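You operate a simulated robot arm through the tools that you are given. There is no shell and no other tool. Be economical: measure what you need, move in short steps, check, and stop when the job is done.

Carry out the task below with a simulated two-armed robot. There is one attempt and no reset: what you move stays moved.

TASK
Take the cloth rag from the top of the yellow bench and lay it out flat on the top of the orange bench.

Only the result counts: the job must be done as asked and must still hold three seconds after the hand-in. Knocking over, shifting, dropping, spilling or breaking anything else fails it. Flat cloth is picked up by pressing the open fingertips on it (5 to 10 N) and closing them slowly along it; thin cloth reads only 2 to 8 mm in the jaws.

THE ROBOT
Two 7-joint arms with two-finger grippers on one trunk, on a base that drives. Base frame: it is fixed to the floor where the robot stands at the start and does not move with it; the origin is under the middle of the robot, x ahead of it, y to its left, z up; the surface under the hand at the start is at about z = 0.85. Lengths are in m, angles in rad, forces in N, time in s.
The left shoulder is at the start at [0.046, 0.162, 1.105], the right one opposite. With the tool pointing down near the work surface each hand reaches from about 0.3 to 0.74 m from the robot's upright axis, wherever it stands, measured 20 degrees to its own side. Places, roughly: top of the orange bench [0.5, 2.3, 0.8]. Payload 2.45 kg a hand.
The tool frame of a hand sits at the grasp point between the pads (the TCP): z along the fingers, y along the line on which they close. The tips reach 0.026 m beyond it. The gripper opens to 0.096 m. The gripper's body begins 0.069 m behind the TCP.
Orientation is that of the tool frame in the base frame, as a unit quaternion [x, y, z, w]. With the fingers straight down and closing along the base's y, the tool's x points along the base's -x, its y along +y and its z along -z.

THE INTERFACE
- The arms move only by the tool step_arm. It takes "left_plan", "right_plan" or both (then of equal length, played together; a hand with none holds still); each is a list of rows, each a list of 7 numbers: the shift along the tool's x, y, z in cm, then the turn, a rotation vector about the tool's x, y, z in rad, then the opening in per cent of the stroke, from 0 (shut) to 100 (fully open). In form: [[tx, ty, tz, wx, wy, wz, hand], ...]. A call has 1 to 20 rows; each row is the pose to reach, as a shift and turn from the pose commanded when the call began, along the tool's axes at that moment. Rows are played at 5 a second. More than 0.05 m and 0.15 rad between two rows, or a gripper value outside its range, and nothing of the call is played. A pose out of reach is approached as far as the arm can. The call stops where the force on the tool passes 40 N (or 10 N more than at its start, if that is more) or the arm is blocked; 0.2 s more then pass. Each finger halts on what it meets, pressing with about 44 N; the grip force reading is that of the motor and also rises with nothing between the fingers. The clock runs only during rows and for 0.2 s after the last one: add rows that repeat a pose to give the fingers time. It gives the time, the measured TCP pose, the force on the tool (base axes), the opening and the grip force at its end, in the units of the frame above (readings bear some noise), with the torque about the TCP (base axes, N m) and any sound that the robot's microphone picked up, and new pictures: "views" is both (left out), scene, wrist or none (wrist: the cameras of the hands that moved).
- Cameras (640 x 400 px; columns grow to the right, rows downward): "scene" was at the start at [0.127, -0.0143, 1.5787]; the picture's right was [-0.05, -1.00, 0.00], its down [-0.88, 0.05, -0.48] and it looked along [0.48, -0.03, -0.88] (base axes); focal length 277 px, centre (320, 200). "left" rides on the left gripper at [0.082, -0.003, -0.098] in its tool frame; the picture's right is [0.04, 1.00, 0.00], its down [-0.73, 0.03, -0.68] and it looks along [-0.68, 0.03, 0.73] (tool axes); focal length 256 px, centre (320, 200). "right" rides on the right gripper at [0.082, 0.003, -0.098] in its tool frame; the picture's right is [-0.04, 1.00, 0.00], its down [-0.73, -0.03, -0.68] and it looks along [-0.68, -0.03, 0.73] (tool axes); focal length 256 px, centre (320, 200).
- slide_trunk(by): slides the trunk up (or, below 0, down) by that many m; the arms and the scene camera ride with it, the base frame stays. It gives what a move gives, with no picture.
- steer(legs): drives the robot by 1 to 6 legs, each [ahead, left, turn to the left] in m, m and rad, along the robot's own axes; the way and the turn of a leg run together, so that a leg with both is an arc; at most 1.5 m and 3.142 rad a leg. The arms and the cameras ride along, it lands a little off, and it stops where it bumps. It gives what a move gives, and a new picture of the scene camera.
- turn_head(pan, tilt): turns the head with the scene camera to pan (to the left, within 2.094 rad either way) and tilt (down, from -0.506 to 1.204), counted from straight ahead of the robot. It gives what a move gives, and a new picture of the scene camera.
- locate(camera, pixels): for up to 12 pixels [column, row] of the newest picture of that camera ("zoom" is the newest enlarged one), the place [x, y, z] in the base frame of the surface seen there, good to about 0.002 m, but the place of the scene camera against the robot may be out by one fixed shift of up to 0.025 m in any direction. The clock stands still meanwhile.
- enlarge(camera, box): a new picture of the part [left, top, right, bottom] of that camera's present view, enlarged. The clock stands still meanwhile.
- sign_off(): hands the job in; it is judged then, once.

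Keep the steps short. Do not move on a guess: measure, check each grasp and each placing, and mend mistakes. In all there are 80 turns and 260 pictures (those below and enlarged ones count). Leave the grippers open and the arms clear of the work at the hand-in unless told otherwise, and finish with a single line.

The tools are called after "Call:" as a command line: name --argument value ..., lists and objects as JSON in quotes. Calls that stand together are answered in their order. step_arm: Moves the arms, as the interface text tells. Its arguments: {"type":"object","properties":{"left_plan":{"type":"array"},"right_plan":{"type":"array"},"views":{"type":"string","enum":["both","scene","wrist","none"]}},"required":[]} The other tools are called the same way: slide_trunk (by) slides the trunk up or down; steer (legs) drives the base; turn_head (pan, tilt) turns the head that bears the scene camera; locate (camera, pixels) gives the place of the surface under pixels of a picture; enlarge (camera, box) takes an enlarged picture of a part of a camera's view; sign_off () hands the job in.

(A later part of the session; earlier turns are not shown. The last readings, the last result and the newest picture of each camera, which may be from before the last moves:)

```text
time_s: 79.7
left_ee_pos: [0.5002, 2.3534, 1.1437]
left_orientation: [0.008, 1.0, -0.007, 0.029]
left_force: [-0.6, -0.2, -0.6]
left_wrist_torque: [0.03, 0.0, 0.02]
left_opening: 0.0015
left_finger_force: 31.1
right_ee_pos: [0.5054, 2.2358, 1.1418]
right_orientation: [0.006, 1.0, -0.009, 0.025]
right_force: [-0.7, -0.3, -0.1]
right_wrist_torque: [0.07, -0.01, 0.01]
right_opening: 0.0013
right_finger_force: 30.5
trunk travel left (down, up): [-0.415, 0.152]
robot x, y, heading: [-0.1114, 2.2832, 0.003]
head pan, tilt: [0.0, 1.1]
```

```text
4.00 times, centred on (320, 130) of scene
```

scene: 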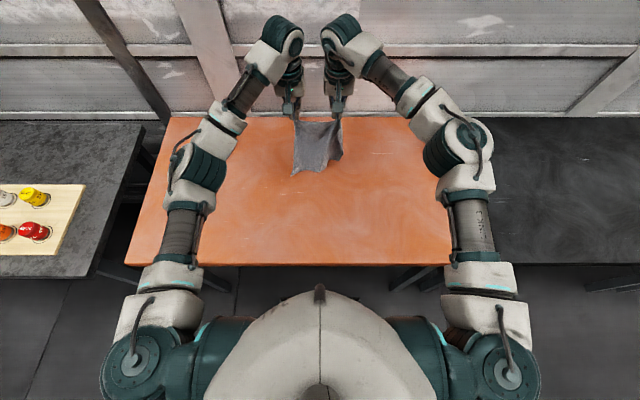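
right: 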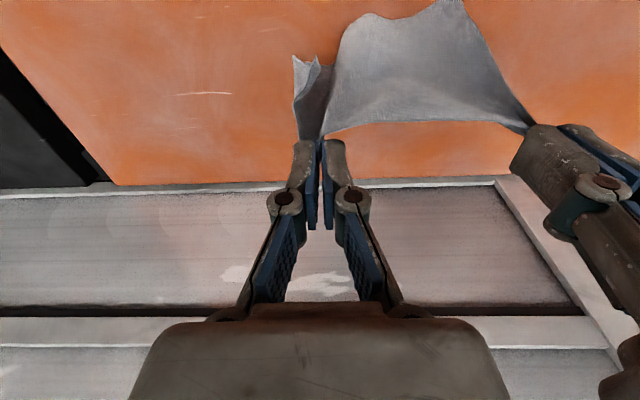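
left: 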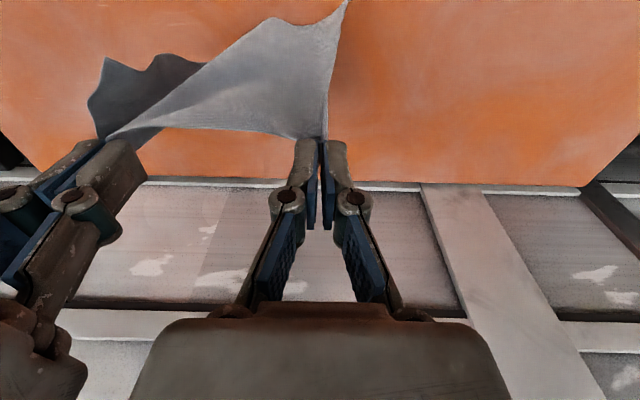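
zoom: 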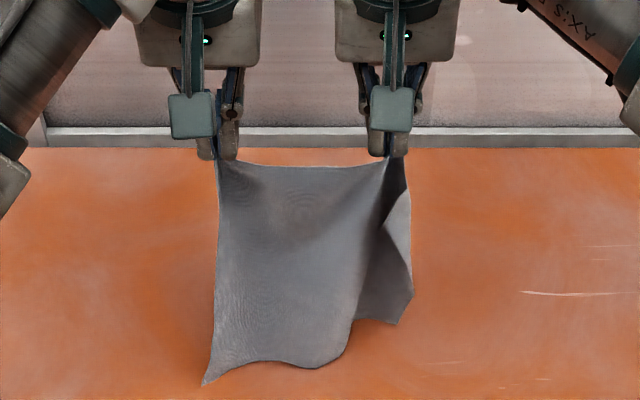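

The cloth hangs nearly to the surface, with its bottom at z≈0.865 and x≈0.49. I'll lay it by lowering the hands while drawing them towards the robot. I'll do the first half, then check.

Call:
step_arm --left_plan '[[0.8, 0, 0.3, 0, 0, 0, 0], [1.84, 0, 0.7, 0, 0, 0, 0], [3.7, 0, 1.5, 0, 0, 0, 0], [5.45, 0, 2.41, 0, 0, 0, 0], [7.3, 0, 3.41, 0, 0, 0, 0], [9.08, 0, 4.52, 0, 0, 0, 0], [10.75, 0, 5.73, 0, 0, 0, 0], [12.4, 0, 7.04, 0, 0, 0, 0], [13.4, 0, 7.8, 0, 0, 0, 0], [14.1, 0, 8.35, 0, 0, 0, 0], [14.1, 0, 8.35, 0, 0, 0, 0]]' --right_plan '[[0.8, 0, 0.3, 0, 0, 0, 0], [1.84, 0, 0.7, 0, 0, 0, 0], [3.7, 0, 1.5, 0, 0, 0, 0], [5.45, 0, 2.41, 0, 0, 0, 0], [7.3, 0, 3.41, 0, 0, 0, 0], [9.08, 0, 4.52, 0, 0, 0, 0], [10.75, 0, 5.73, 0, 0, 0, 0], [12.4, 0, 7.04, 0, 0, 0, 0], [13.4, 0, 7.8, 0, 0, 0, 0], [14.1, 0, 8.35, 0, 0, 0, 0], [14.1, 0, 8.35, 0, 0, 0, 0]]'

```text
time_s: 82.1
left_ee_pos: [0.364, 2.3535, 1.0514]
left_orientation: [0.009, 1.0, -0.007, 0.029]
left_force: [-0.4, 0.0, -0.3]
left_wrist_torque: [-0.03, -0.01, 0.01]
left_opening: 0.0016
left_finger_force: 30.6
right_ee_pos: [0.3666, 2.2344, 1.0513]
right_orientation: [0.006, 1.0, -0.01, 0.024]
right_force: [-0.1, 0.3, 0.8]
right_wrist_torque: [0.02, -0.02, 0.01]
right_opening: 0.0014
right_finger_force: 31.3
trunk travel left (down, up): [-0.415, 0.152]
robot x, y, heading: [-0.1096, 2.2833, 0.0]
head pan, tilt: [0.0, 1.1]
```

scene: 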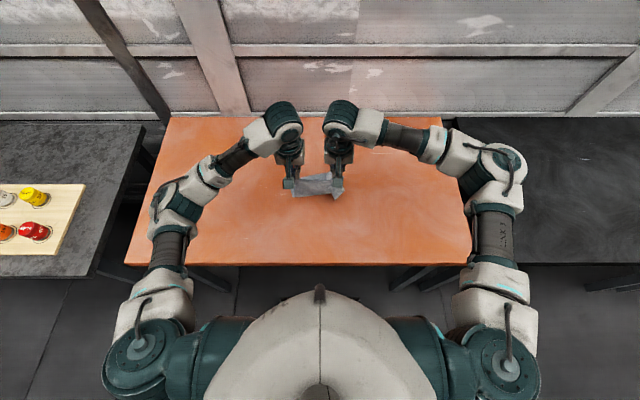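
right: 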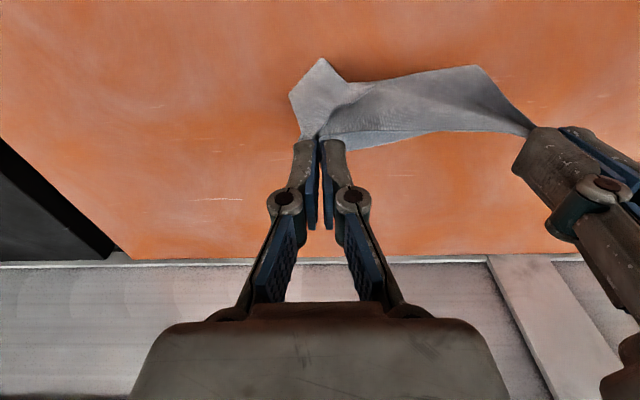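
left: 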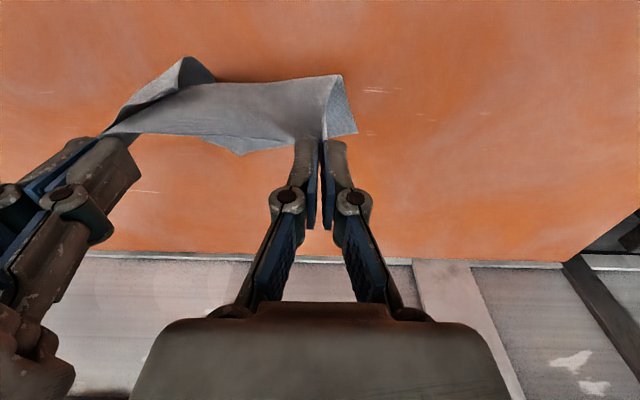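

I'll probe the cloth's shape now.

Call:
locate --camera "left" --pixels '[[185, 60], [205, 72], [250, 85], [320, 78], [340, 80], [355, 130], [240, 150], [270, 145], [220, 110], [280, 110], [150, 90], [130, 130]]'

Call:
locate --camera "right" --pixels '[[320, 62], [292, 95], [345, 82], [420, 78], [475, 70], [380, 145], [440, 128], [430, 100], [500, 110], [350, 150], [310, 125]]'

Call:
enlarge --camera "left" --box '[80, 30, 400, 230]'

Call:
enlarge --camera "scene" --box '[240, 120, 400, 220]'

```text
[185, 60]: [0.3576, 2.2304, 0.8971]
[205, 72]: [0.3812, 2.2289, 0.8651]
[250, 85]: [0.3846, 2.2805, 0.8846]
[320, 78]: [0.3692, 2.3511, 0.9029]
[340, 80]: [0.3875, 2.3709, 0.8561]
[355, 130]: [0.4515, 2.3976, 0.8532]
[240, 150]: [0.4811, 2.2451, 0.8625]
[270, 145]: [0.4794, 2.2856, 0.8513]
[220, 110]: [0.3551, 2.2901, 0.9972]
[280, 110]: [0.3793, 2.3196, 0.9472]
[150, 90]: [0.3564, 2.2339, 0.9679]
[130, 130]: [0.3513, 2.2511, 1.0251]
```

```text
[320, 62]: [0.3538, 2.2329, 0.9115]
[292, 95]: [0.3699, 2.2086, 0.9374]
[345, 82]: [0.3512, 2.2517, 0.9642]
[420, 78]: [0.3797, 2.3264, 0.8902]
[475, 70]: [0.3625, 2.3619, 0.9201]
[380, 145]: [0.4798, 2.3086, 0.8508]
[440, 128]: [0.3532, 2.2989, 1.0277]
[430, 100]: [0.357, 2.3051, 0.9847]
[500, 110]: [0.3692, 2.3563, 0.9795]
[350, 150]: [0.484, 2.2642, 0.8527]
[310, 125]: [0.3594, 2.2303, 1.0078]
```

```text
2.00 times, centred on (240, 130) of left
```

zoom: 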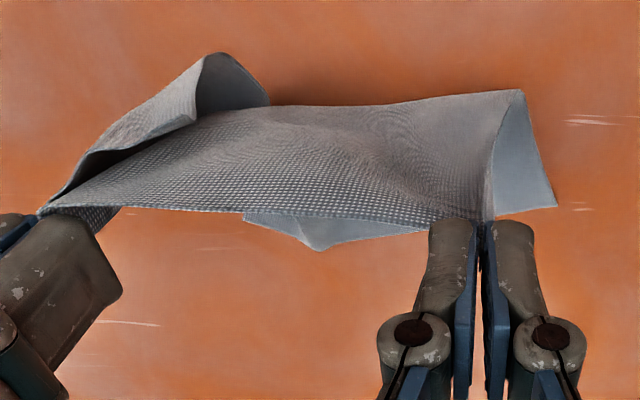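

```text
4.00 times, centred on (320, 170) of scene
```

zoom: 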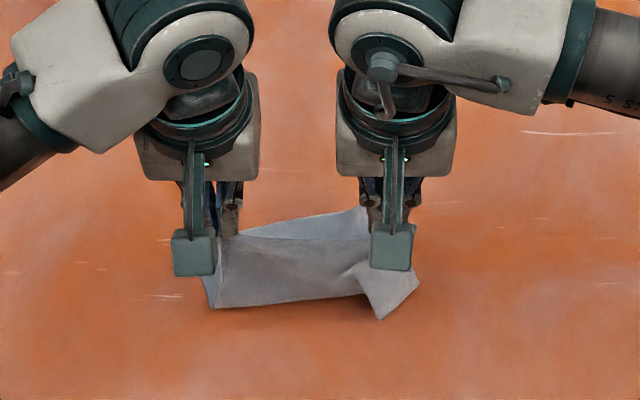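

The lay works: the far edge stays at x≈0.48 and about 10 cm is down flat. I'll continue lowering and drawing back until the tips are just above the surface.

Call:
step_arm --left_plan '[[0.7, 0, 0.8, 0, 0, 0, 0], [2.2, 0, 2.4, 0, 0, 0, 0], [3.6, 0, 4.0, 0, 0, 0, 0], [5.0, 0, 5.6, 0, 0, 0, 0], [6.5, 0, 7.2, 0, 0, 0, 0], [7.9, 0, 8.8, 0, 0, 0, 0], [9.4, 0, 10.4, 0, 0, 0, 0], [10.8, 0, 12.0, 0, 0, 0, 0], [12.2, 0, 13.6, 0, 0, 0, 0], [13.4, 0, 14.9, 0, 0, 0, 0], [14.1, 0, 15.6, 0, 0, 0, 0], [14.1, 0, 15.6, 0, 0, 0, 0]]' --right_plan '[[0.7, 0, 0.8, 0, 0, 0, 0], [2.2, 0, 2.4, 0, 0, 0, 0], [3.6, 0, 4.0, 0, 0, 0, 0], [5.0, 0, 5.6, 0, 0, 0, 0], [6.5, 0, 7.2, 0, 0, 0, 0], [7.9, 0, 8.8, 0, 0, 0, 0], [9.4, 0, 10.4, 0, 0, 0, 0], [10.8, 0, 12.0, 0, 0, 0, 0], [12.2, 0, 13.6, 0, 0, 0, 0], [13.4, 0, 14.9, 0, 0, 0, 0], [14.1, 0, 15.6, 0, 0, 0, 0], [14.1, 0, 15.6, 0, 0, 0, 0]]'

```text
time_s: 84.7
left_ee_pos: [0.2323, 2.3533, 0.8882]
left_orientation: [0.009, 1.0, -0.007, 0.028]
left_force: [-0.4, -0.1, 0.2]
left_wrist_torque: [0.0, -0.05, -0.01]
left_opening: 0.0013
left_finger_force: 30.7
right_ee_pos: [0.2348, 2.2333, 0.8891]
right_orientation: [0.007, 1.0, -0.01, 0.024]
right_force: [-0.4, 0.1, -0.9]
right_wrist_torque: [-0.02, -0.03, 0.0]
right_opening: 0.0011
right_finger_force: 31.1
trunk travel left (down, up): [-0.415, 0.152]
robot x, y, heading: [-0.1091, 2.2834, -0.001]
head pan, tilt: [0.0, 1.1]
```

scene: 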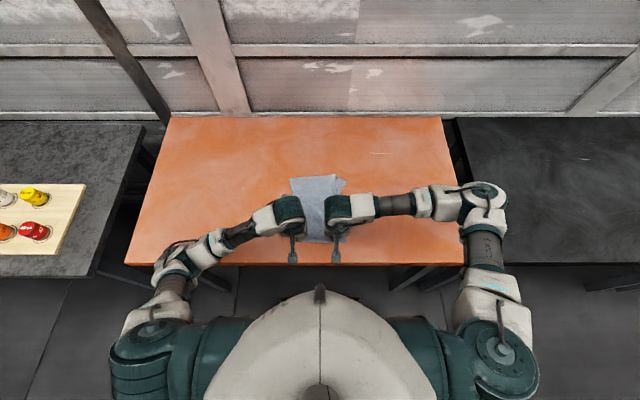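
right: 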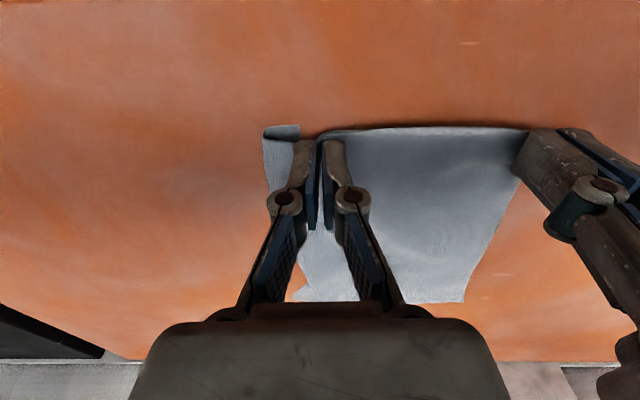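
left: 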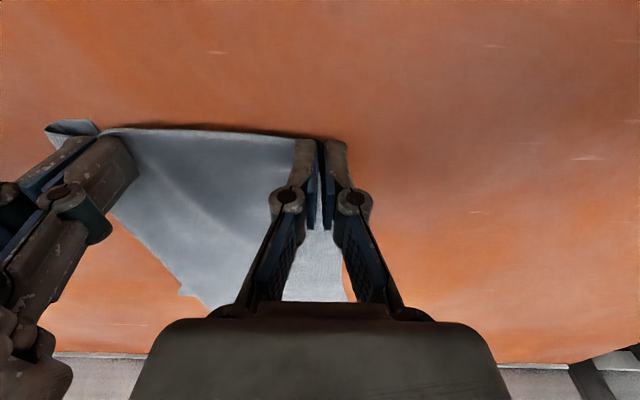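

Laid out nicely. I'll lower the last 7 mm, then open slowly and rise straight up.

Call:
step_arm --left_plan '[[0, 0, 0.4, 0, 0, 0, 0], [0, 0, 0.8, 0, 0, 0, 0], [0, 0, 0.8, 0, 0, 0, 0], [0, 0, 0.8, 0, 0, 0, 5], [0, 0, 0.8, 0, 0, 0, 12], [0, 0, 0.8, 0, 0, 0, 20], [0, 0, 0.8, 0, 0, 0, 28], [0, 0, 0.6, 0, 0, 0, 28], [0, 0, -0.5, 0, 0, 0, 28], [0, 0, -3, 0, 0, 0, 28], [0, 0, -6, 0, 0, 0, 28]]' --right_plan '[[0, 0, 0.4, 0, 0, 0, 0], [0, 0, 0.8, 0, 0, 0, 0], [0, 0, 0.8, 0, 0, 0, 0], [0, 0, 0.8, 0, 0, 0, 5], [0, 0, 0.8, 0, 0, 0, 12], [0, 0, 0.8, 0, 0, 0, 20], [0, 0, 0.8, 0, 0, 0, 28], [0, 0, 0.6, 0, 0, 0, 28], [0, 0, -0.5, 0, 0, 0, 28], [0, 0, -3, 0, 0, 0, 28], [0, 0, -6, 0, 0, 0, 28]]'

```text
time_s: 87.1
left_ee_pos: [0.2296, 2.3543, 0.9483]
left_orientation: [0.008, 1.0, -0.007, 0.029]
left_force: [-0.1, -0.2, 0.6]
left_wrist_torque: [0.04, -0.01, 0.02]
left_opening: 0.0271
left_finger_force: 0.0
right_ee_pos: [0.2311, 2.2357, 0.9499]
right_orientation: [0.007, 1.0, -0.01, 0.024]
right_force: [-0.7, 0.4, -0.3]
right_wrist_torque: [-0.02, -0.02, 0.02]
right_opening: 0.027
right_finger_force: 0.1
trunk travel left (down, up): [-0.415, 0.152]
robot x, y, heading: [-0.1138, 2.278, 0.004]
head pan, tilt: [0.0, 1.1]
```

scene: 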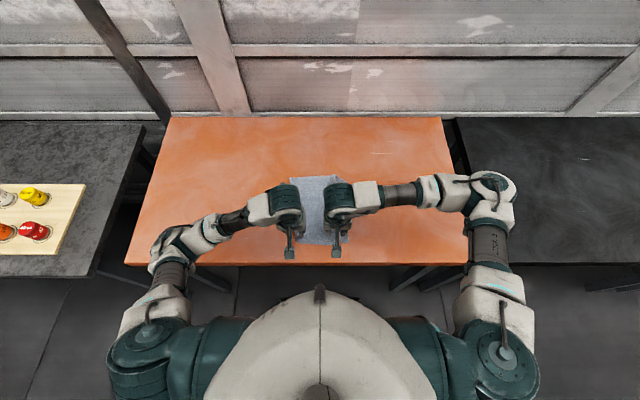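
right: 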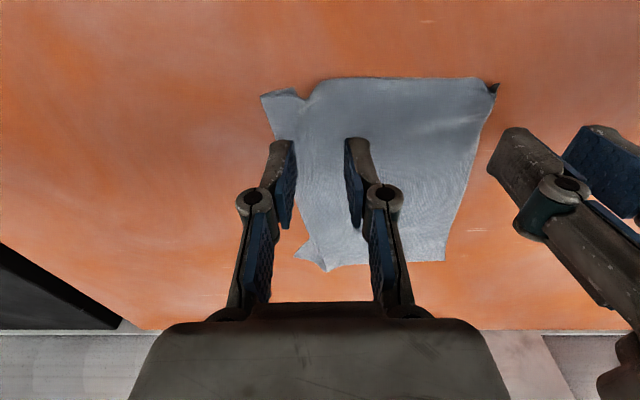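
left: 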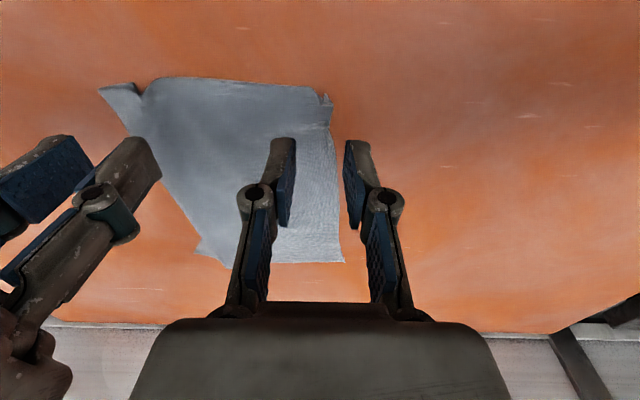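

Released. I'll raise both hands well clear to see the rag fully.

Call:
step_arm --left_plan '[[0, 1, -2, 0, 0, 0, 28], [0, 4, -4, 0, 0, 0, 28], [0, 8, -6, 0, 0, 0, 28], [0, 12, -8, 0, 0, 0, 28], [0, 15, -9, 0, 0, 0, 28]]' --right_plan '[[0, -1, -2, 0, 0, 0, 28], [0, -4, -4, 0, 0, 0, 28], [0, -8, -6, 0, 0, 0, 28], [0, -12, -8, 0, 0, 0, 28], [0, -15, -9, 0, 0, 0, 28]]'

Call:
enlarge --camera "scene" --box '[240, 160, 400, 260]'

```text
time_s: 88.3
left_ee_pos: [0.225, 2.5059, 1.0367]
left_orientation: [0.009, 0.999, -0.008, 0.03]
left_force: [0.0, 0.2, -0.1]
left_wrist_torque: [0.02, -0.01, -0.02]
left_opening: 0.0268
left_finger_force: 0.0
right_ee_pos: [0.2251, 2.0868, 1.0434]
right_orientation: [0.005, 1.0, -0.01, 0.026]
right_force: [-0.2, -0.2, 0.8]
right_wrist_torque: [0.01, 0.0, -0.01]
right_opening: 0.0271
right_finger_force: 0.0
trunk travel left (down, up): [-0.415, 0.152]
robot x, y, heading: [-0.1123, 2.2782, 0.003]
head pan, tilt: [0.0, 1.1]
```

scene: 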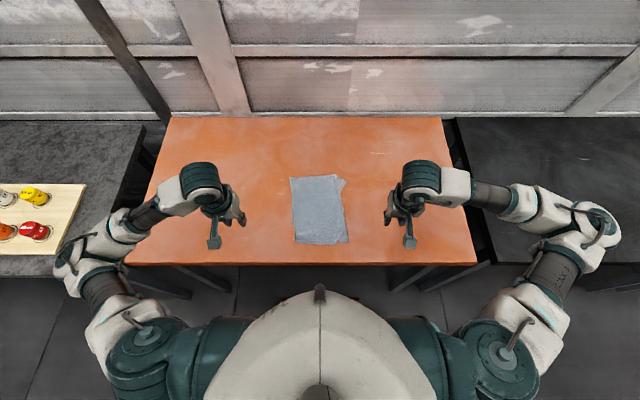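
right: 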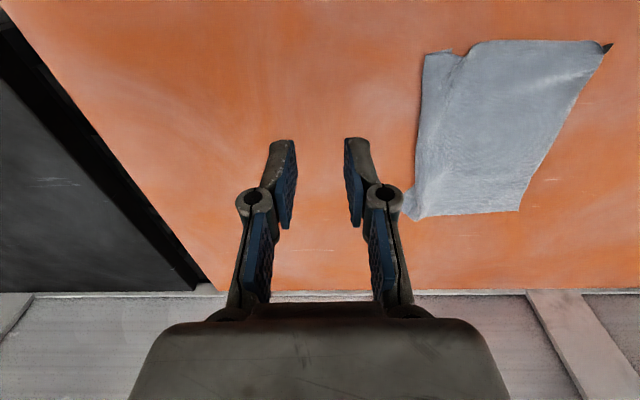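
left: 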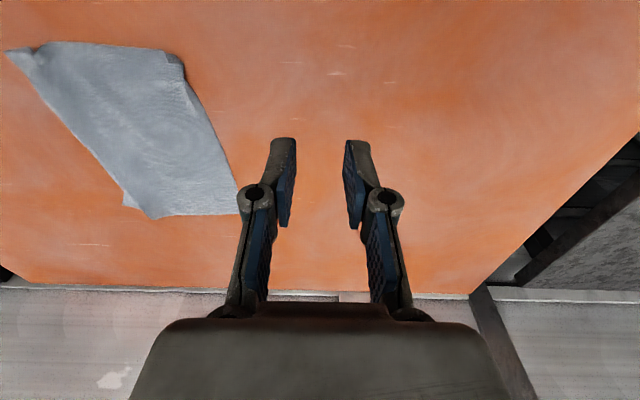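

```text
4.00 times, centred on (320, 210) of scene
```

zoom: 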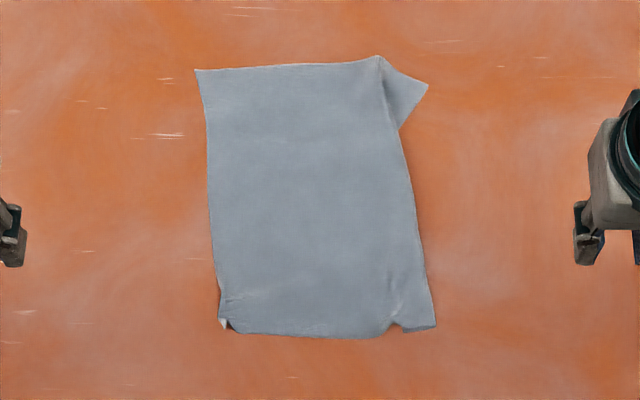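

Mostly flat, but the right edge appears tucked under: a corner pokes out at zoom (425,85). I'll measure the outline.

Call:
locate --camera "zoom" --pixels '[[197, 71], [378, 58], [425, 87], [400, 125], [412, 210], [434, 325], [390, 325], [380, 335], [230, 325], [210, 210], [220, 300], [300, 200]]'

Call:
enlarge --camera "right" --box '[390, 20, 630, 230]'

Call:
enlarge --camera "scene" --box '[320, 165, 360, 250]'

```text
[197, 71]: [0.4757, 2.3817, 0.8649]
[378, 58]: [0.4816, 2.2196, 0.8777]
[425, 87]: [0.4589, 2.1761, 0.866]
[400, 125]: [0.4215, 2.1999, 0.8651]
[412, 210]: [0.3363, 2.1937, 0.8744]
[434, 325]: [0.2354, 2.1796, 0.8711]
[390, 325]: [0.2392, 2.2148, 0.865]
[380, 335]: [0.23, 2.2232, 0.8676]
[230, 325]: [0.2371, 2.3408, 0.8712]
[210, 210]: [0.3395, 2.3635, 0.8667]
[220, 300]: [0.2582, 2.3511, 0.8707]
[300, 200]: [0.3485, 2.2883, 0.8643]
```

```text
1.90 times, centred on (510, 125) of right
```

zoom: 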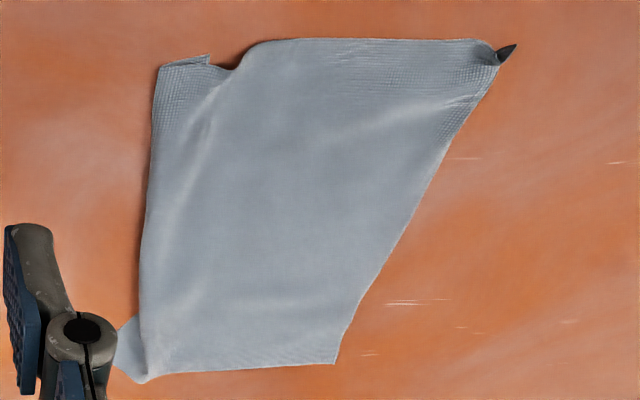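

```text
4.71 times, centred on (340, 208) of scene
```

zoom: 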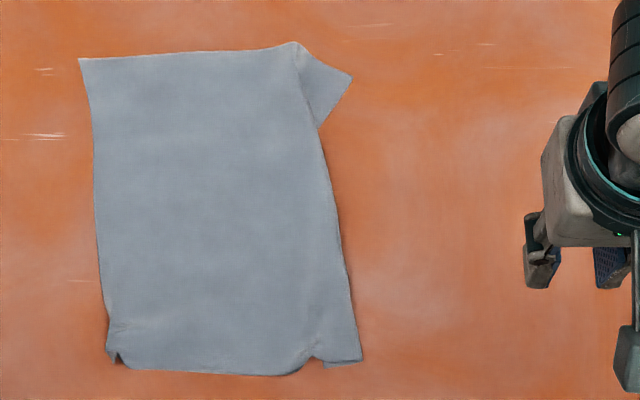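

The right edge has a tucked strip: the cloth covers only about 17 of 22 cm of width. I'll pull the far-right corner out with the right hand, so first I'll bring that hand above it and level the tool.

Call:
step_arm --right_plan '[[-4, 0, 0.2, 0, 0, 0, 30], [-8, 1, 1.0, -0.005, 0.01, 0, 30], [-12, 3, 2.5, -0.01, 0.02, 0, 30], [-15, 5, 4.5, -0.015, 0.03, 0, 30], [-18, 7, 7, -0.02, 0.04, 0, 30], [-20, 8.5, 9, -0.02, 0.05, 0, 30], [-21.6, 9.8, 10.5, -0.02, 0.05, 0, 30], [-21.6, 9.8, 10.5, -0.02, 0.05, 0, 30]]' --views "both"

```text
time_s: 90.1
left_ee_pos: [0.2247, 2.5072, 1.0361]
left_orientation: [0.008, 1.0, -0.008, 0.029]
left_force: [0.0, -0.2, 0.8]
left_wrist_torque: [0.02, -0.01, 0.0]
left_opening: 0.027
left_finger_force: 0.0
right_ee_pos: [0.4466, 2.1811, 0.9469]
right_orientation: [0.006, 1.0, 0.0, 0.0]
right_force: [0.6, -0.1, -0.6]
right_wrist_torque: [-0.02, -0.01, -0.03]
right_opening: 0.0288
right_finger_force: 0.2
trunk travel left (down, up): [-0.415, 0.152]
robot x, y, heading: [-0.1143, 2.2814, 0.0]
head pan, tilt: [0.0, 1.1]
```

scene: 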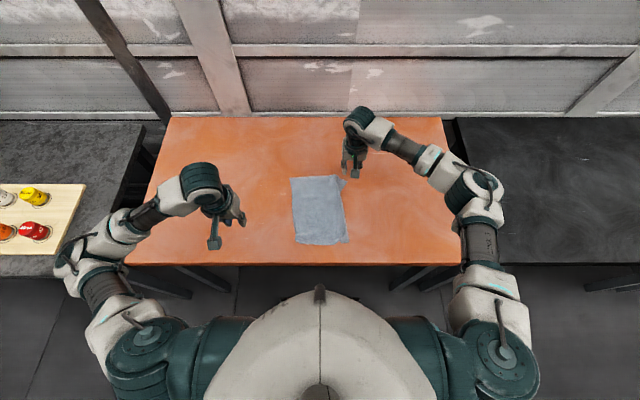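
right: 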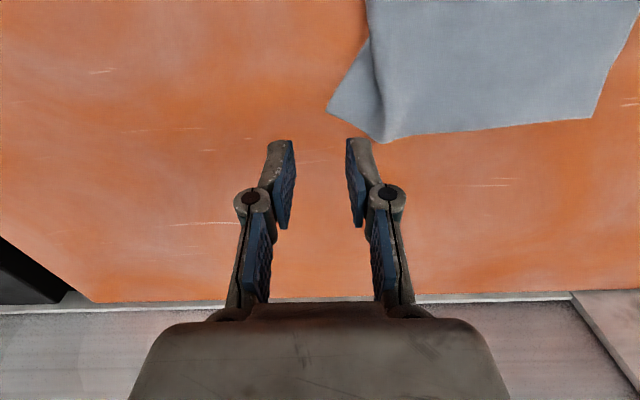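

Call:
locate --camera "right" --pixels '[[330, 106], [350, 85], [365, 60], [385, 135], [375, 100], [370, 20], [592, 117], [360, 110], [480, 60]]'

Call:
enlarge --camera "right" --box '[300, 0, 480, 160]'

```text
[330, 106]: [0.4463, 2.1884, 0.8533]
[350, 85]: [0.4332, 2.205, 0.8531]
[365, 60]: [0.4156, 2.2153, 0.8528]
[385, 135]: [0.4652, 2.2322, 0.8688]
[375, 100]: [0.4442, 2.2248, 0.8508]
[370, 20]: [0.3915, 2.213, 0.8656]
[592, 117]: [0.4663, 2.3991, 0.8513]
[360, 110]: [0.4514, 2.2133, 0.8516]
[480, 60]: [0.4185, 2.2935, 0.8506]
```

```text
2.50 times, centred on (390, 80) of right
```

zoom: 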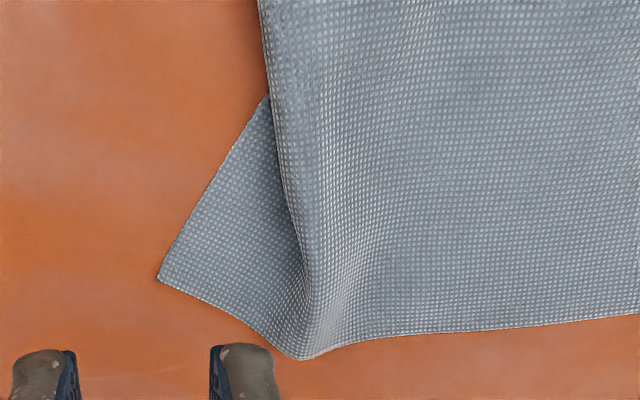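

The far-right corner tip lies as a single layer at (0.446, 2.188), and the strip behind it is tucked under the body. I'll pinch this triangle with a 15% opening at y≈2.207, first going just above it.

Call:
step_arm --right_plan '[[0, 1.3, 1.5, 0, 0, 0, 20], [0, 2.6, 3.5, 0, 0, 0, 15], [0, 2.6, 5.5, 0, 0, 0, 15], [0, 2.6, 6.4, 0, 0, 0, 15], [0, 2.6, 6.7, 0, 0, 0, 15], [0, 2.6, 6.7, 0, 0, 0, 15]]' --views "wrist"

```text
time_s: 91.5
left_ee_pos: [0.2256, 2.5057, 1.0354]
left_orientation: [0.009, 1.0, -0.008, 0.028]
left_force: [1.4, 0.0, 0.3]
left_wrist_torque: [0.0, 0.01, 0.01]
left_opening: 0.027
left_finger_force: 0.1
right_ee_pos: [0.4477, 2.2068, 0.8786]
right_orientation: [0.007, 1.0, 0.0, 0.0]
right_force: [1.2, -0.5, -0.1]
right_wrist_torque: [0.0, -0.02, 0.03]
right_opening: 0.0146
right_finger_force: 0.1
trunk travel left (down, up): [-0.415, 0.152]
robot x, y, heading: [-0.1117, 2.2819, 0.005]
head pan, tilt: [0.0, 1.1]
```

right: 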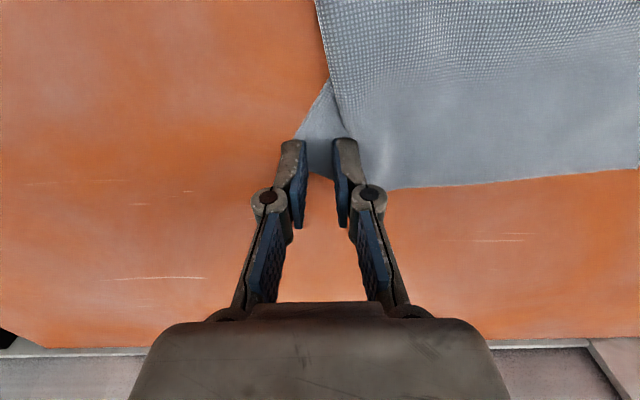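

The fingers straddle the triangle, but slightly too far out. I'll shift 5 mm towards the robot and press.

Call:
step_arm --right_plan '[[0.3, 0, -0.2, 0, 0, 0, 15], [0.6, 0, 0, 0, 0, 0, 15], [0.6, 0, 0.15, 0, 0, 0, 15], [0.6, 0, 0.22, 0, 0, 0, 15], [0.6, 0, 0.22, 0, 0, 0, 15]]' --views "wrist"

```text
time_s: 92.7
left_ee_pos: [0.2259, 2.5073, 1.0353]
left_orientation: [0.008, 1.0, -0.008, 0.029]
left_force: [-0.1, -1.0, 0.1]
left_wrist_torque: [0.01, -0.02, 0.02]
left_opening: 0.0268
left_finger_force: 0.0
right_ee_pos: [0.441, 2.2068, 0.8765]
right_orientation: [0.007, 1.0, -0.001, 0.0]
right_force: [-0.1, 0.9, 6.0]
right_wrist_torque: [-0.06, -0.02, 0.02]
right_opening: 0.0143
right_finger_force: 0.0
trunk travel left (down, up): [-0.415, 0.152]
robot x, y, heading: [-0.1146, 2.282, -0.0]
head pan, tilt: [0.0, 1.1]
```

right: 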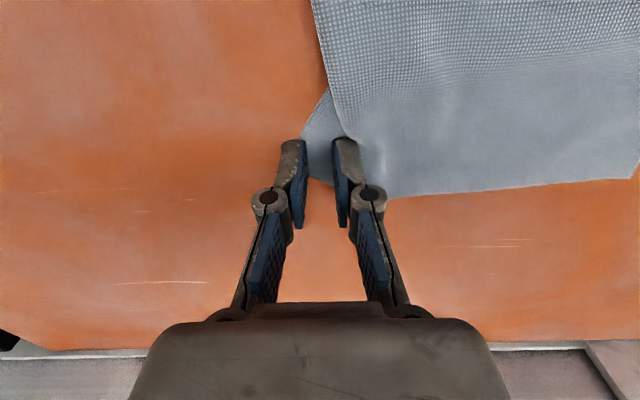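

Pressing 6 N. I'll close slowly, sinking about 1 mm.

Call:
step_arm --right_plan '[[0, 0, 0.03, 0, 0, 0, 13], [0, 0, 0.05, 0, 0, 0, 11], [0, 0, 0.07, 0, 0, 0, 9], [0, 0, 0.09, 0, 0, 0, 7], [0, 0, 0.11, 0, 0, 0, 5], [0, 0, 0.12, 0, 0, 0, 3], [0, 0, 0.12, 0, 0, 0, 1], [0, 0, 0.12, 0, 0, 0, 0], [0, 0, 0.12, 0, 0, 0, 0], [0, 0, 0.12, 0, 0, 0, 0]]' --views "wrist"

```text
time_s: 94.9
left_ee_pos: [0.2248, 2.5067, 1.0366]
left_orientation: [0.008, 1.0, -0.009, 0.028]
left_force: [-0.1, -0.5, 0.3]
left_wrist_torque: [0.0, -0.03, 0.01]
left_opening: 0.0269
left_finger_force: 0.0
right_ee_pos: [0.4413, 2.2071, 0.8757]
right_orientation: [0.006, 1.0, 0.0, 0.0]
right_force: [0.5, 0.1, 11.8]
right_wrist_torque: [-0.01, -0.02, -0.02]
right_opening: 0.0
right_finger_force: 28.5
trunk travel left (down, up): [-0.415, 0.152]
robot x, y, heading: [-0.1129, 2.2837, 0.003]
head pan, tilt: [0.0, 1.1]
```

right: 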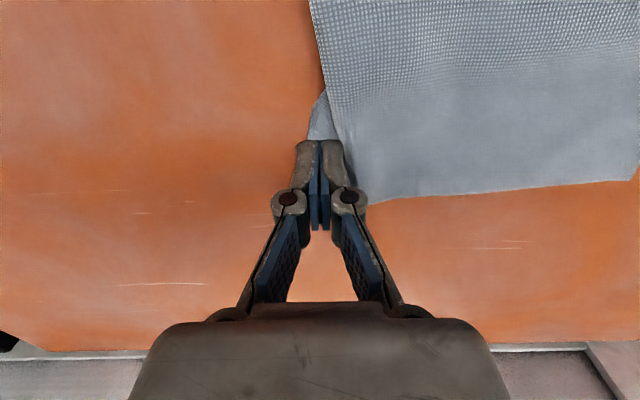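

The jaws read 0. I'll lift 2 cm to see whether anything is held.

Call:
step_arm --right_plan '[[0, 0, -0.6, 0, 0, 0, 0], [0, 0, -1.4, 0, 0, 0, 0], [0, 0, -2.2, 0, 0, 0, 0], [0, 0, -2.2, 0, 0, 0, 0]]' --views "wrist"

```text
time_s: 95.9
left_ee_pos: [0.2261, 2.5067, 1.0357]
left_orientation: [0.009, 1.0, -0.008, 0.029]
left_force: [0.3, -0.2, 0.2]
left_wrist_torque: [-0.01, 0.01, -0.01]
left_opening: 0.027
left_finger_force: 0.1
right_ee_pos: [0.4415, 2.2075, 0.8962]
right_orientation: [0.006, 1.0, 0.0, -0.001]
right_force: [0.5, 0.7, 0.2]
right_wrist_torque: [0.02, 0.01, 0.03]
right_opening: 0.0
right_finger_force: 28.2
trunk travel left (down, up): [-0.415, 0.152]
robot x, y, heading: [-0.1133, 2.2774, 0.002]
head pan, tilt: [0.0, 1.1]
```

right: 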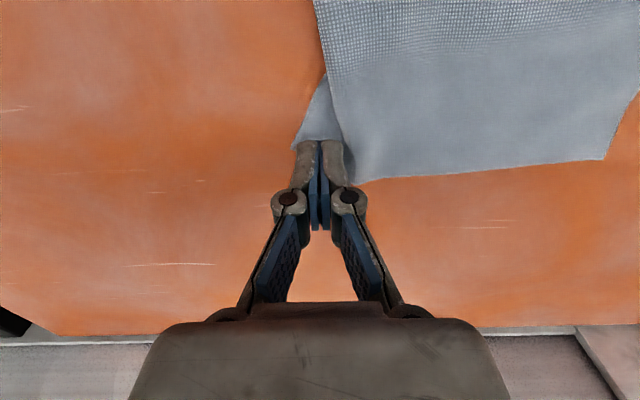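

Nothing is held, but a pressed drag can pull this single layer out. I'll press the closed tips on the triangle and drag it outward (−y, slightly +x).

Call:
step_arm --right_plan '[[0.4, -0.3, 0.8, 0, 0, 0, 0], [0.4, -0.3, 1.7, 0, 0, 0, 0], [0.4, -0.3, 2.05, 0, 0, 0, 0], [0.4, -0.3, 2.1, 0, 0, 0, 0]]' --views "none"

```text
time_s: 96.9
left_ee_pos: [0.2263, 2.5065, 1.0351]
left_orientation: [0.008, 1.0, -0.008, 0.029]
left_force: [-0.1, 0.1, 0.2]
left_wrist_torque: [0.01, 0.01, -0.01]
left_opening: 0.0266
left_finger_force: 0.0
right_ee_pos: [0.4373, 2.205, 0.8758]
right_orientation: [0.006, 1.0, 0.001, 0.001]
right_force: [-0.3, 1.5, -0.6]
right_wrist_torque: [-0.03, -0.02, -0.01]
right_opening: 0.0
right_finger_force: 28.7
trunk travel left (down, up): [-0.415, 0.152]
robot x, y, heading: [-0.1138, 2.2819, -0.0]
head pan, tilt: [0.0, 1.1]
```

Call:
step_arm --right_plan '[[0, 0, 0.1, 0, 0, 0, 0], [0, 0, 0.18, 0, 0, 0, 0], [0, 0, 0.18, 0, 0, 0, 0]]' --views "none"

```text
time_s: 97.7
left_ee_pos: [0.2254, 2.5067, 1.0358]
left_orientation: [0.009, 1.0, -0.009, 0.029]
left_force: [-0.4, 0.8, -0.2]
left_wrist_torque: [-0.01, -0.03, 0.01]
left_opening: 0.0271
left_finger_force: 0.2
right_ee_pos: [0.4363, 2.2055, 0.8759]
right_orientation: [0.007, 1.0, 0.001, 0.001]
right_force: [0.8, -1.3, 11.8]
right_wrist_torque: [-0.07, -0.01, -0.02]
right_opening: 0.0
right_finger_force: 29.0
trunk travel left (down, up): [-0.415, 0.152]
robot x, y, heading: [-0.1128, 2.2801, 0.004]
head pan, tilt: [0.0, 1.1]
```

Pressing 12 N. Now I'll drag outward 2.5 cm and 0.8 cm away.

Call:
step_arm --right_plan '[[-0.15, -0.5, 0, 0, 0, 0, 0], [-0.3, -1, 0, 0, 0, 0, 0], [-0.5, -1.5, 0, 0, 0, 0, 0], [-0.7, -2, 0, 0, 0, 0, 0], [-0.8, -2.5, 0, 0, 0, 0, 0], [-0.8, -2.5, 0, 0, 0, 0, 0]]' --views "wrist"

```text
time_s: 99.1
left_ee_pos: [0.2238, 2.5071, 1.0365]
left_orientation: [0.008, 1.0, -0.008, 0.029]
left_force: [-0.3, -0.2, -0.9]
left_wrist_torque: [0.02, 0.01, -0.04]
left_opening: 0.0271
left_finger_force: 0.0
right_ee_pos: [0.4455, 2.1799, 0.8751]
right_orientation: [0.007, 1.0, -0.001, 0.001]
right_force: [-1.5, 4.4, 19.8]
right_wrist_torque: [0.03, 0.02, -0.01]
right_opening: 0.0001
right_finger_force: 28.9
trunk travel left (down, up): [-0.415, 0.152]
robot x, y, heading: [-0.1121, 2.2796, -0.003]
head pan, tilt: [0.0, 1.1]
```

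right: 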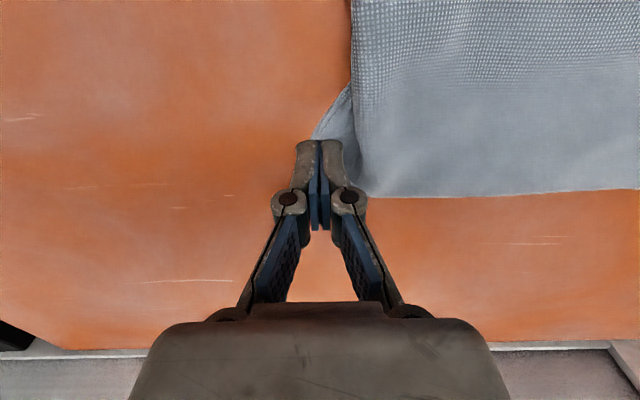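

The patch moved with the fingers. I'll lift off and look at the whole rag.

Call:
step_arm --right_plan '[[0, 0, -1, 0, 0, 0, 0], [0, -1, -3, 0, 0, 0, 0], [0, -3, -6, 0, 0, 0, 10], [0, -5, -9, 0, 0, 0, 20], [0, -5, -9, 0, 0, 0, 20]]' --views "both"

Call:
enlarge --camera "scene" --box '[240, 160, 400, 260]'

Call:
locate --camera "zoom" --pixels '[[197, 71], [378, 58], [425, 87], [400, 125], [412, 210], [434, 325], [390, 325], [300, 200]]'

```text
time_s: 100.3
left_ee_pos: [0.2266, 2.5064, 1.0356]
left_orientation: [0.008, 1.0, -0.007, 0.029]
left_force: [-0.2, 0.4, 0.5]
left_wrist_torque: [0.01, -0.01, 0.01]
left_opening: 0.0269
left_finger_force: 0.1
right_ee_pos: [0.4443, 2.1278, 0.9646]
right_orientation: [0.006, 1.0, -0.001, -0.001]
right_force: [0.0, 0.8, 0.6]
right_wrist_torque: [-0.02, -0.01, 0.01]
right_opening: 0.0191
right_finger_force: 0.1
trunk travel left (down, up): [-0.415, 0.152]
robot x, y, heading: [-0.1112, 2.2832, 0.002]
head pan, tilt: [0.0, 1.1]
```

scene: 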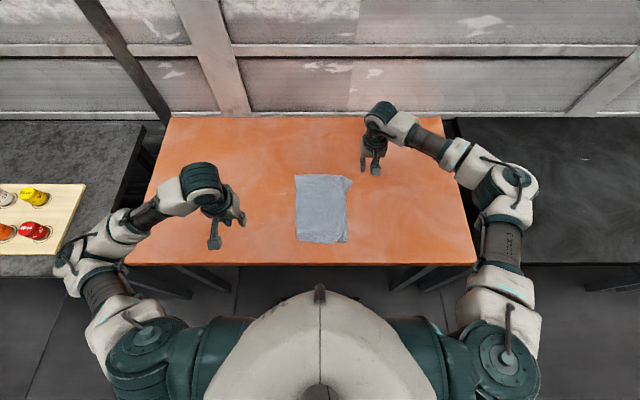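
right: 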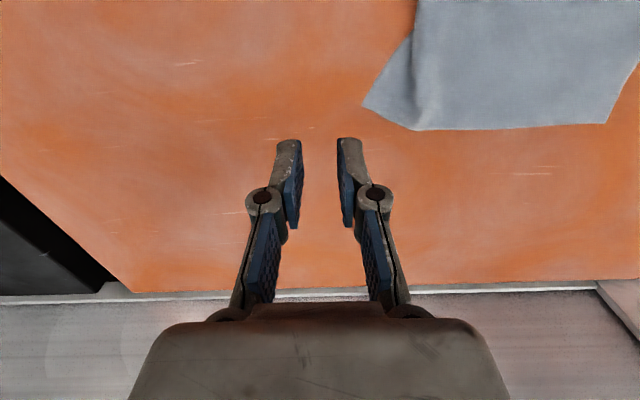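

```text
4.00 times, centred on (320, 210) of scene
```

zoom: 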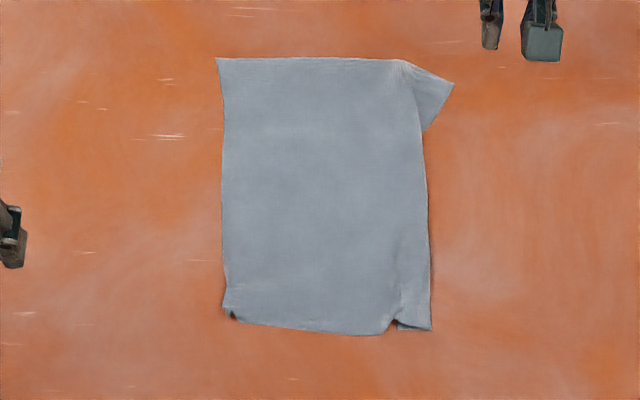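

```text
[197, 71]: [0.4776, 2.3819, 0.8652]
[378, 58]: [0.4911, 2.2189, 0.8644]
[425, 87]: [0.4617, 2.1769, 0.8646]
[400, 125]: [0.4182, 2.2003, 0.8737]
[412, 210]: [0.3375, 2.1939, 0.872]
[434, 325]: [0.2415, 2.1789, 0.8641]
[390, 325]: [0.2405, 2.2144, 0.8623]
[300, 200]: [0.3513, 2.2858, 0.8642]
```

Dragging slides the whole rag, so that won't untuck it. Better to re-grip the near edge, this time right at the true near-right corner, so the right edge hangs straight, then re-lay. I'll move the right hand over the near-right corner, around (0.229, 2.191).

Call:
step_arm --right_plan '[[3, 0, 0, 0, 0, 0, 20], [6, 0, 0, 0, 0, 0, 20], [9, 0.5, 0, 0, 0, 0, 20], [12, 1.5, 0, 0, 0, 0, 20], [15, 3, 0.5, 0, 0, 0, 20], [18, 5, 1, 0, 0, 0, 20], [20, 6.5, 1.5, 0, 0, 0, 20], [20, 6.5, 1.5, 0, 0, 0, 20]]' --views "wrist"

Call:
enlarge --camera "right" --box '[220, 50, 460, 200]'

```text
time_s: 102.1
left_ee_pos: [0.2259, 2.5063, 1.0357]
left_orientation: [0.009, 1.0, -0.007, 0.029]
left_force: [0.1, -0.4, -0.2]
left_wrist_torque: [-0.02, 0.02, 0.0]
left_opening: 0.0269
left_finger_force: 0.1
right_ee_pos: [0.2447, 2.1976, 0.9502]
right_orientation: [0.007, 1.0, 0.0, 0.0]
right_force: [0.0, -0.1, -0.5]
right_wrist_torque: [-0.01, 0.04, 0.01]
right_opening: 0.0192
right_finger_force: 0.0
trunk travel left (down, up): [-0.415, 0.152]
robot x, y, heading: [-0.1115, 2.2819, 0.001]
head pan, tilt: [0.0, 1.1]
```

right: 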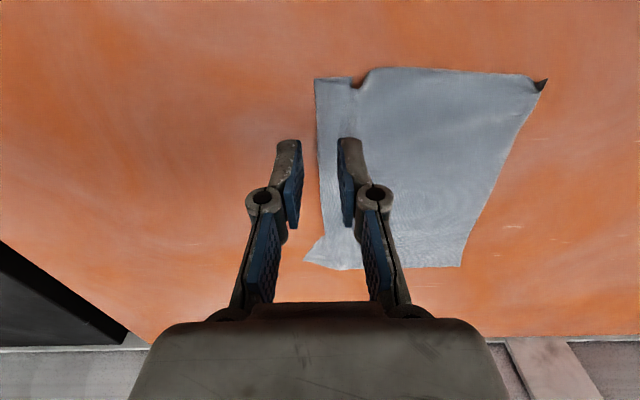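

```text
2.67 times, centred on (340, 125) of right
```

zoom: 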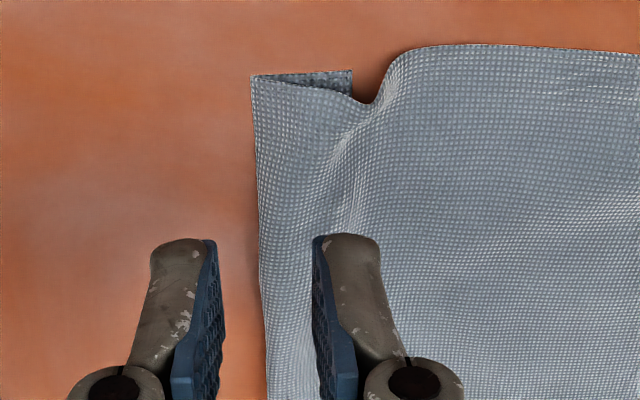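

The right strip is folded under along its whole length, but the far-right corner lies out as a single layer. I'll lift by the true far corners instead (far-left and far-right). The right edge will then hang straight, and I'll lay it with the hands moving away. First I'll bring both hands over the far corners, levelling the left tool.

Call:
step_arm --right_plan '[[-2, 0, -0.5, 0, 0, 0, 25], [-5, 0, -0.5, 0, 0, 0, 30], [-8, 0, -0.5, 0, 0, 0, 30], [-11, 0, -0.5, 0, 0, 0, 30], [-14, 0, -0.5, 0, 0, 0, 30], [-17, 0, -0.5, 0, 0, 0, 30], [-20, 0, 0, 0, 0, 0, 30], [-20, 0, 0, 0, 0, 0, 30]]' --left_plan '[[-2, 0, 0, 0, 0, 0, 30], [-5, -1, 1, -0.002, 0.01, 0, 30], [-9, -3, 3, -0.005, 0.02, 0, 30], [-13, -6, 5, -0.01, 0.03, 0, 30], [-17, -9, 7, -0.013, 0.045, 0, 30], [-20, -11.5, 9, -0.014, 0.055, 0, 30], [-21.4, -13.1, 9.9, -0.014, 0.058, 0, 30], [-21.4, -13.1, 9.9, -0.014, 0.058, 0, 30]]' --views "both"

```text
refused: row 4 steps farther than a row can; nothing moved
```

Call:
step_arm --right_plan '[[-2, 0, -0.5, 0, 0, 0, 25], [-4, 0, -0.5, 0, 0, 0, 30], [-6, 0, -0.5, 0, 0, 0, 30], [-8, 0, -0.5, 0, 0, 0, 30], [-11, 0, -0.5, 0, 0, 0, 30], [-14, 0, -0.5, 0, 0, 0, 30], [-17, 0, -0.5, 0, 0, 0, 30], [-20, 0, 0, 0, 0, 0, 30], [-20, 0, 0, 0, 0, 0, 30], [-20, 0, 0, 0, 0, 0, 30]]' --left_plan '[[-2, 0, 0, 0, 0, 0, 30], [-5, -1, 1, -0.002, 0.01, 0, 30], [-8, -2.5, 2.5, -0.005, 0.02, 0, 30], [-11, -4.5, 4, -0.01, 0.03, 0, 30], [-14, -6.5, 5.5, -0.012, 0.04, 0, 30], [-17, -9, 7, -0.013, 0.048, 0, 30], [-19.5, -11.2, 8.5, -0.014, 0.055, 0, 30], [-21.4, -13.1, 9.9, -0.014, 0.058, 0, 30], [-21.4, -13.1, 9.9, -0.014, 0.058, 0, 30], [-21.4, -13.1, 9.9, -0.014, 0.058, 0, 30]]' --views "both"

```text
time_s: 104.3
left_ee_pos: [0.4423, 2.371, 0.9512]
left_orientation: [0.009, 1.0, -0.001, 0.001]
left_force: [0.2, -0.5, -0.3]
left_wrist_torque: [0.01, -0.02, -0.01]
left_opening: 0.0286
left_finger_force: 0.1
right_ee_pos: [0.4446, 2.193, 0.9509]
right_orientation: [0.005, 1.0, 0.0, 0.0]
right_force: [-1.3, 0.1, -0.2]
right_wrist_torque: [0.0, 0.0, -0.02]
right_opening: 0.0286
right_finger_force: 0.1
trunk travel left (down, up): [-0.415, 0.152]
robot x, y, heading: [-0.1176, 2.2797, -0.001]
head pan, tilt: [0.0, 1.1]
```

scene: 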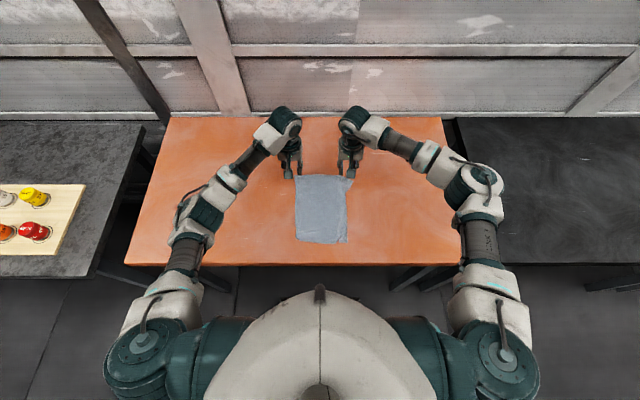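
right: 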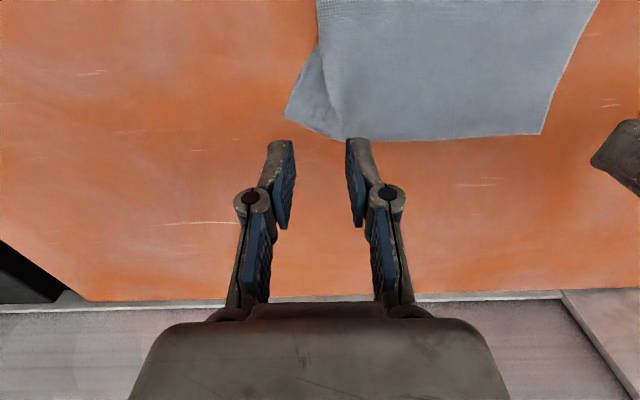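
left: 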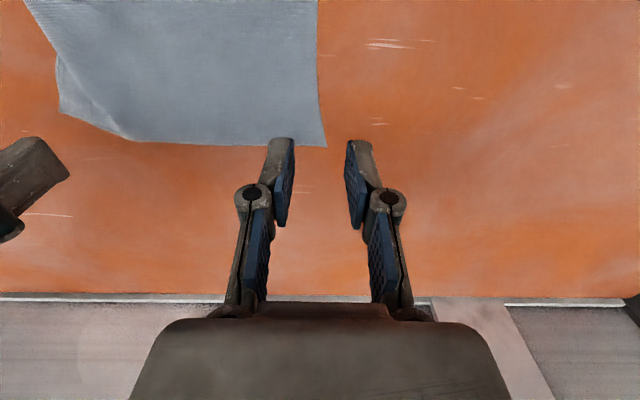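

Call:
locate --camera "right" --pixels '[[287, 116], [335, 138], [322, 50], [318, 75], [310, 100], [541, 133], [340, 110]]'

Call:
locate --camera "left" --pixels '[[325, 145], [318, 80], [250, 145], [62, 110], [135, 138], [57, 60], [300, 120]]'

```text
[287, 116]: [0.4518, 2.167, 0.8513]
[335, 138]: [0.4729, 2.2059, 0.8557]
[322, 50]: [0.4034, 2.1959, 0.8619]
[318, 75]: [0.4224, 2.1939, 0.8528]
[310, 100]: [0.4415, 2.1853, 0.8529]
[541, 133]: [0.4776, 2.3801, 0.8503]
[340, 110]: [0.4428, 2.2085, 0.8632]
```

```text
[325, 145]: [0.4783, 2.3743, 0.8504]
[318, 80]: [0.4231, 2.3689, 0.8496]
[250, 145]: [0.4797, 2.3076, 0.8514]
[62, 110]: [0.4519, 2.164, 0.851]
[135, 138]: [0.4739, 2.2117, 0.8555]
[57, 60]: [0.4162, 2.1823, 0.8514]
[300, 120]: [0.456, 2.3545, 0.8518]
```

Far-right tip is at (0.452, 2.166) and far-left corner at (0.478, 2.376), so the far edge is nearly fully spread. I'll position the right at (0.454, 2.195) and the left at (0.460, 2.346), just above the cloth.

Call:
step_arm --right_plan '[[-0.5, 0.1, 1.5, 0, 0, 0, 30], [-0.9, 0.15, 3.5, 0, 0, 0, 30], [-0.9, 0.15, 5.5, 0, 0, 0, 30], [-0.9, 0.15, 6.6, 0, 0, 0, 30], [-0.9, 0.15, 7.0, 0, 0, 0, 30], [-0.9, 0.15, 7.0, 0, 0, 0, 30]]' --left_plan '[[-0.9, -1.2, 1.5, 0, 0, 0, 30], [-1.8, -2.5, 3.5, 0, 0, 0, 30], [-1.8, -2.5, 5.5, 0, 0, 0, 30], [-1.8, -2.5, 6.6, 0, 0, 0, 30], [-1.8, -2.5, 7.0, 0, 0, 0, 30], [-1.8, -2.5, 7.0, 0, 0, 0, 30]]' --views "wrist"

```text
time_s: 105.7
left_ee_pos: [0.4597, 2.3446, 0.8819]
left_orientation: [0.009, 1.0, 0.0, 0.0]
left_force: [-0.2, -0.3, 0.1]
left_wrist_torque: [0.01, -0.01, 0.01]
left_opening: 0.0287
left_finger_force: 0.0
right_ee_pos: [0.4539, 2.1954, 0.8778]
right_orientation: [0.006, 1.0, 0.0, 0.0]
right_force: [0.7, 0.5, 0.6]
right_wrist_torque: [0.01, -0.03, 0.02]
right_opening: 0.0288
right_finger_force: 0.1
trunk travel left (down, up): [-0.415, 0.152]
robot x, y, heading: [-0.1137, 2.284, -0.002]
head pan, tilt: [0.0, 1.1]
```

right: 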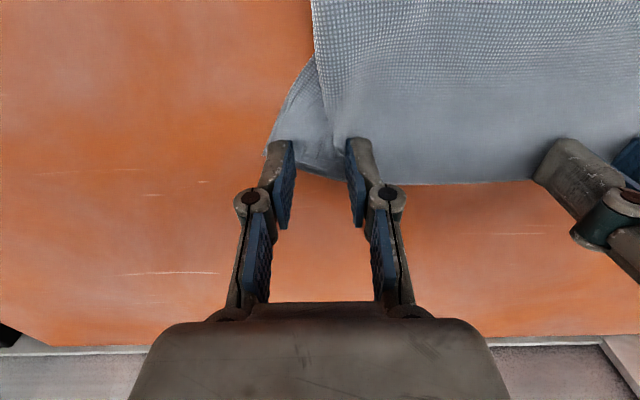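
left: 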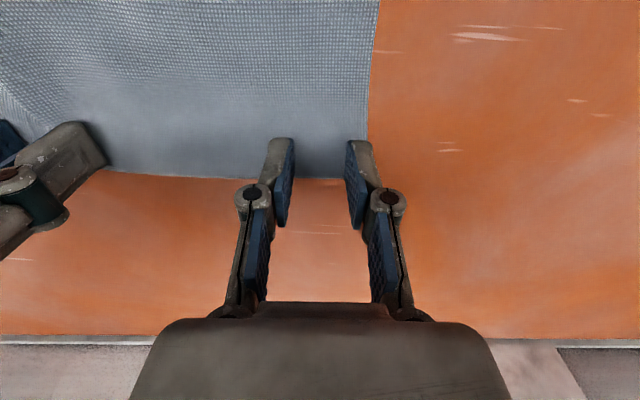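

Both pairs are well placed on their corners. I'll press gently.

Call:
step_arm --right_plan '[[0, 0, 0.08, 0, 0, 0, 30], [0, 0, 0.14, 0, 0, 0, 30], [0, 0, 0.14, 0, 0, 0, 30]]' --left_plan '[[0, 0, 0.2, 0, 0, 0, 30], [0, 0, 0.4, 0, 0, 0, 30], [0, 0, 0.4, 0, 0, 0, 30]]' --views "none"

```text
time_s: 106.5
left_ee_pos: [0.4606, 2.3438, 0.8775]
left_orientation: [0.009, 1.0, 0.0, 0.0]
left_force: [-0.5, -0.5, -0.1]
left_wrist_torque: [0.0, -0.01, 0.01]
left_opening: 0.0289
left_finger_force: 0.1
right_ee_pos: [0.4548, 2.1945, 0.8772]
right_orientation: [0.005, 1.0, 0.0, 0.0]
right_force: [-0.9, 0.3, 0.8]
right_wrist_torque: [-0.02, -0.02, 0.04]
right_opening: 0.0288
right_finger_force: 0.1
trunk travel left (down, up): [-0.415, 0.152]
robot x, y, heading: [-0.1136, 2.2839, 0.003]
head pan, tilt: [0.0, 1.1]
```

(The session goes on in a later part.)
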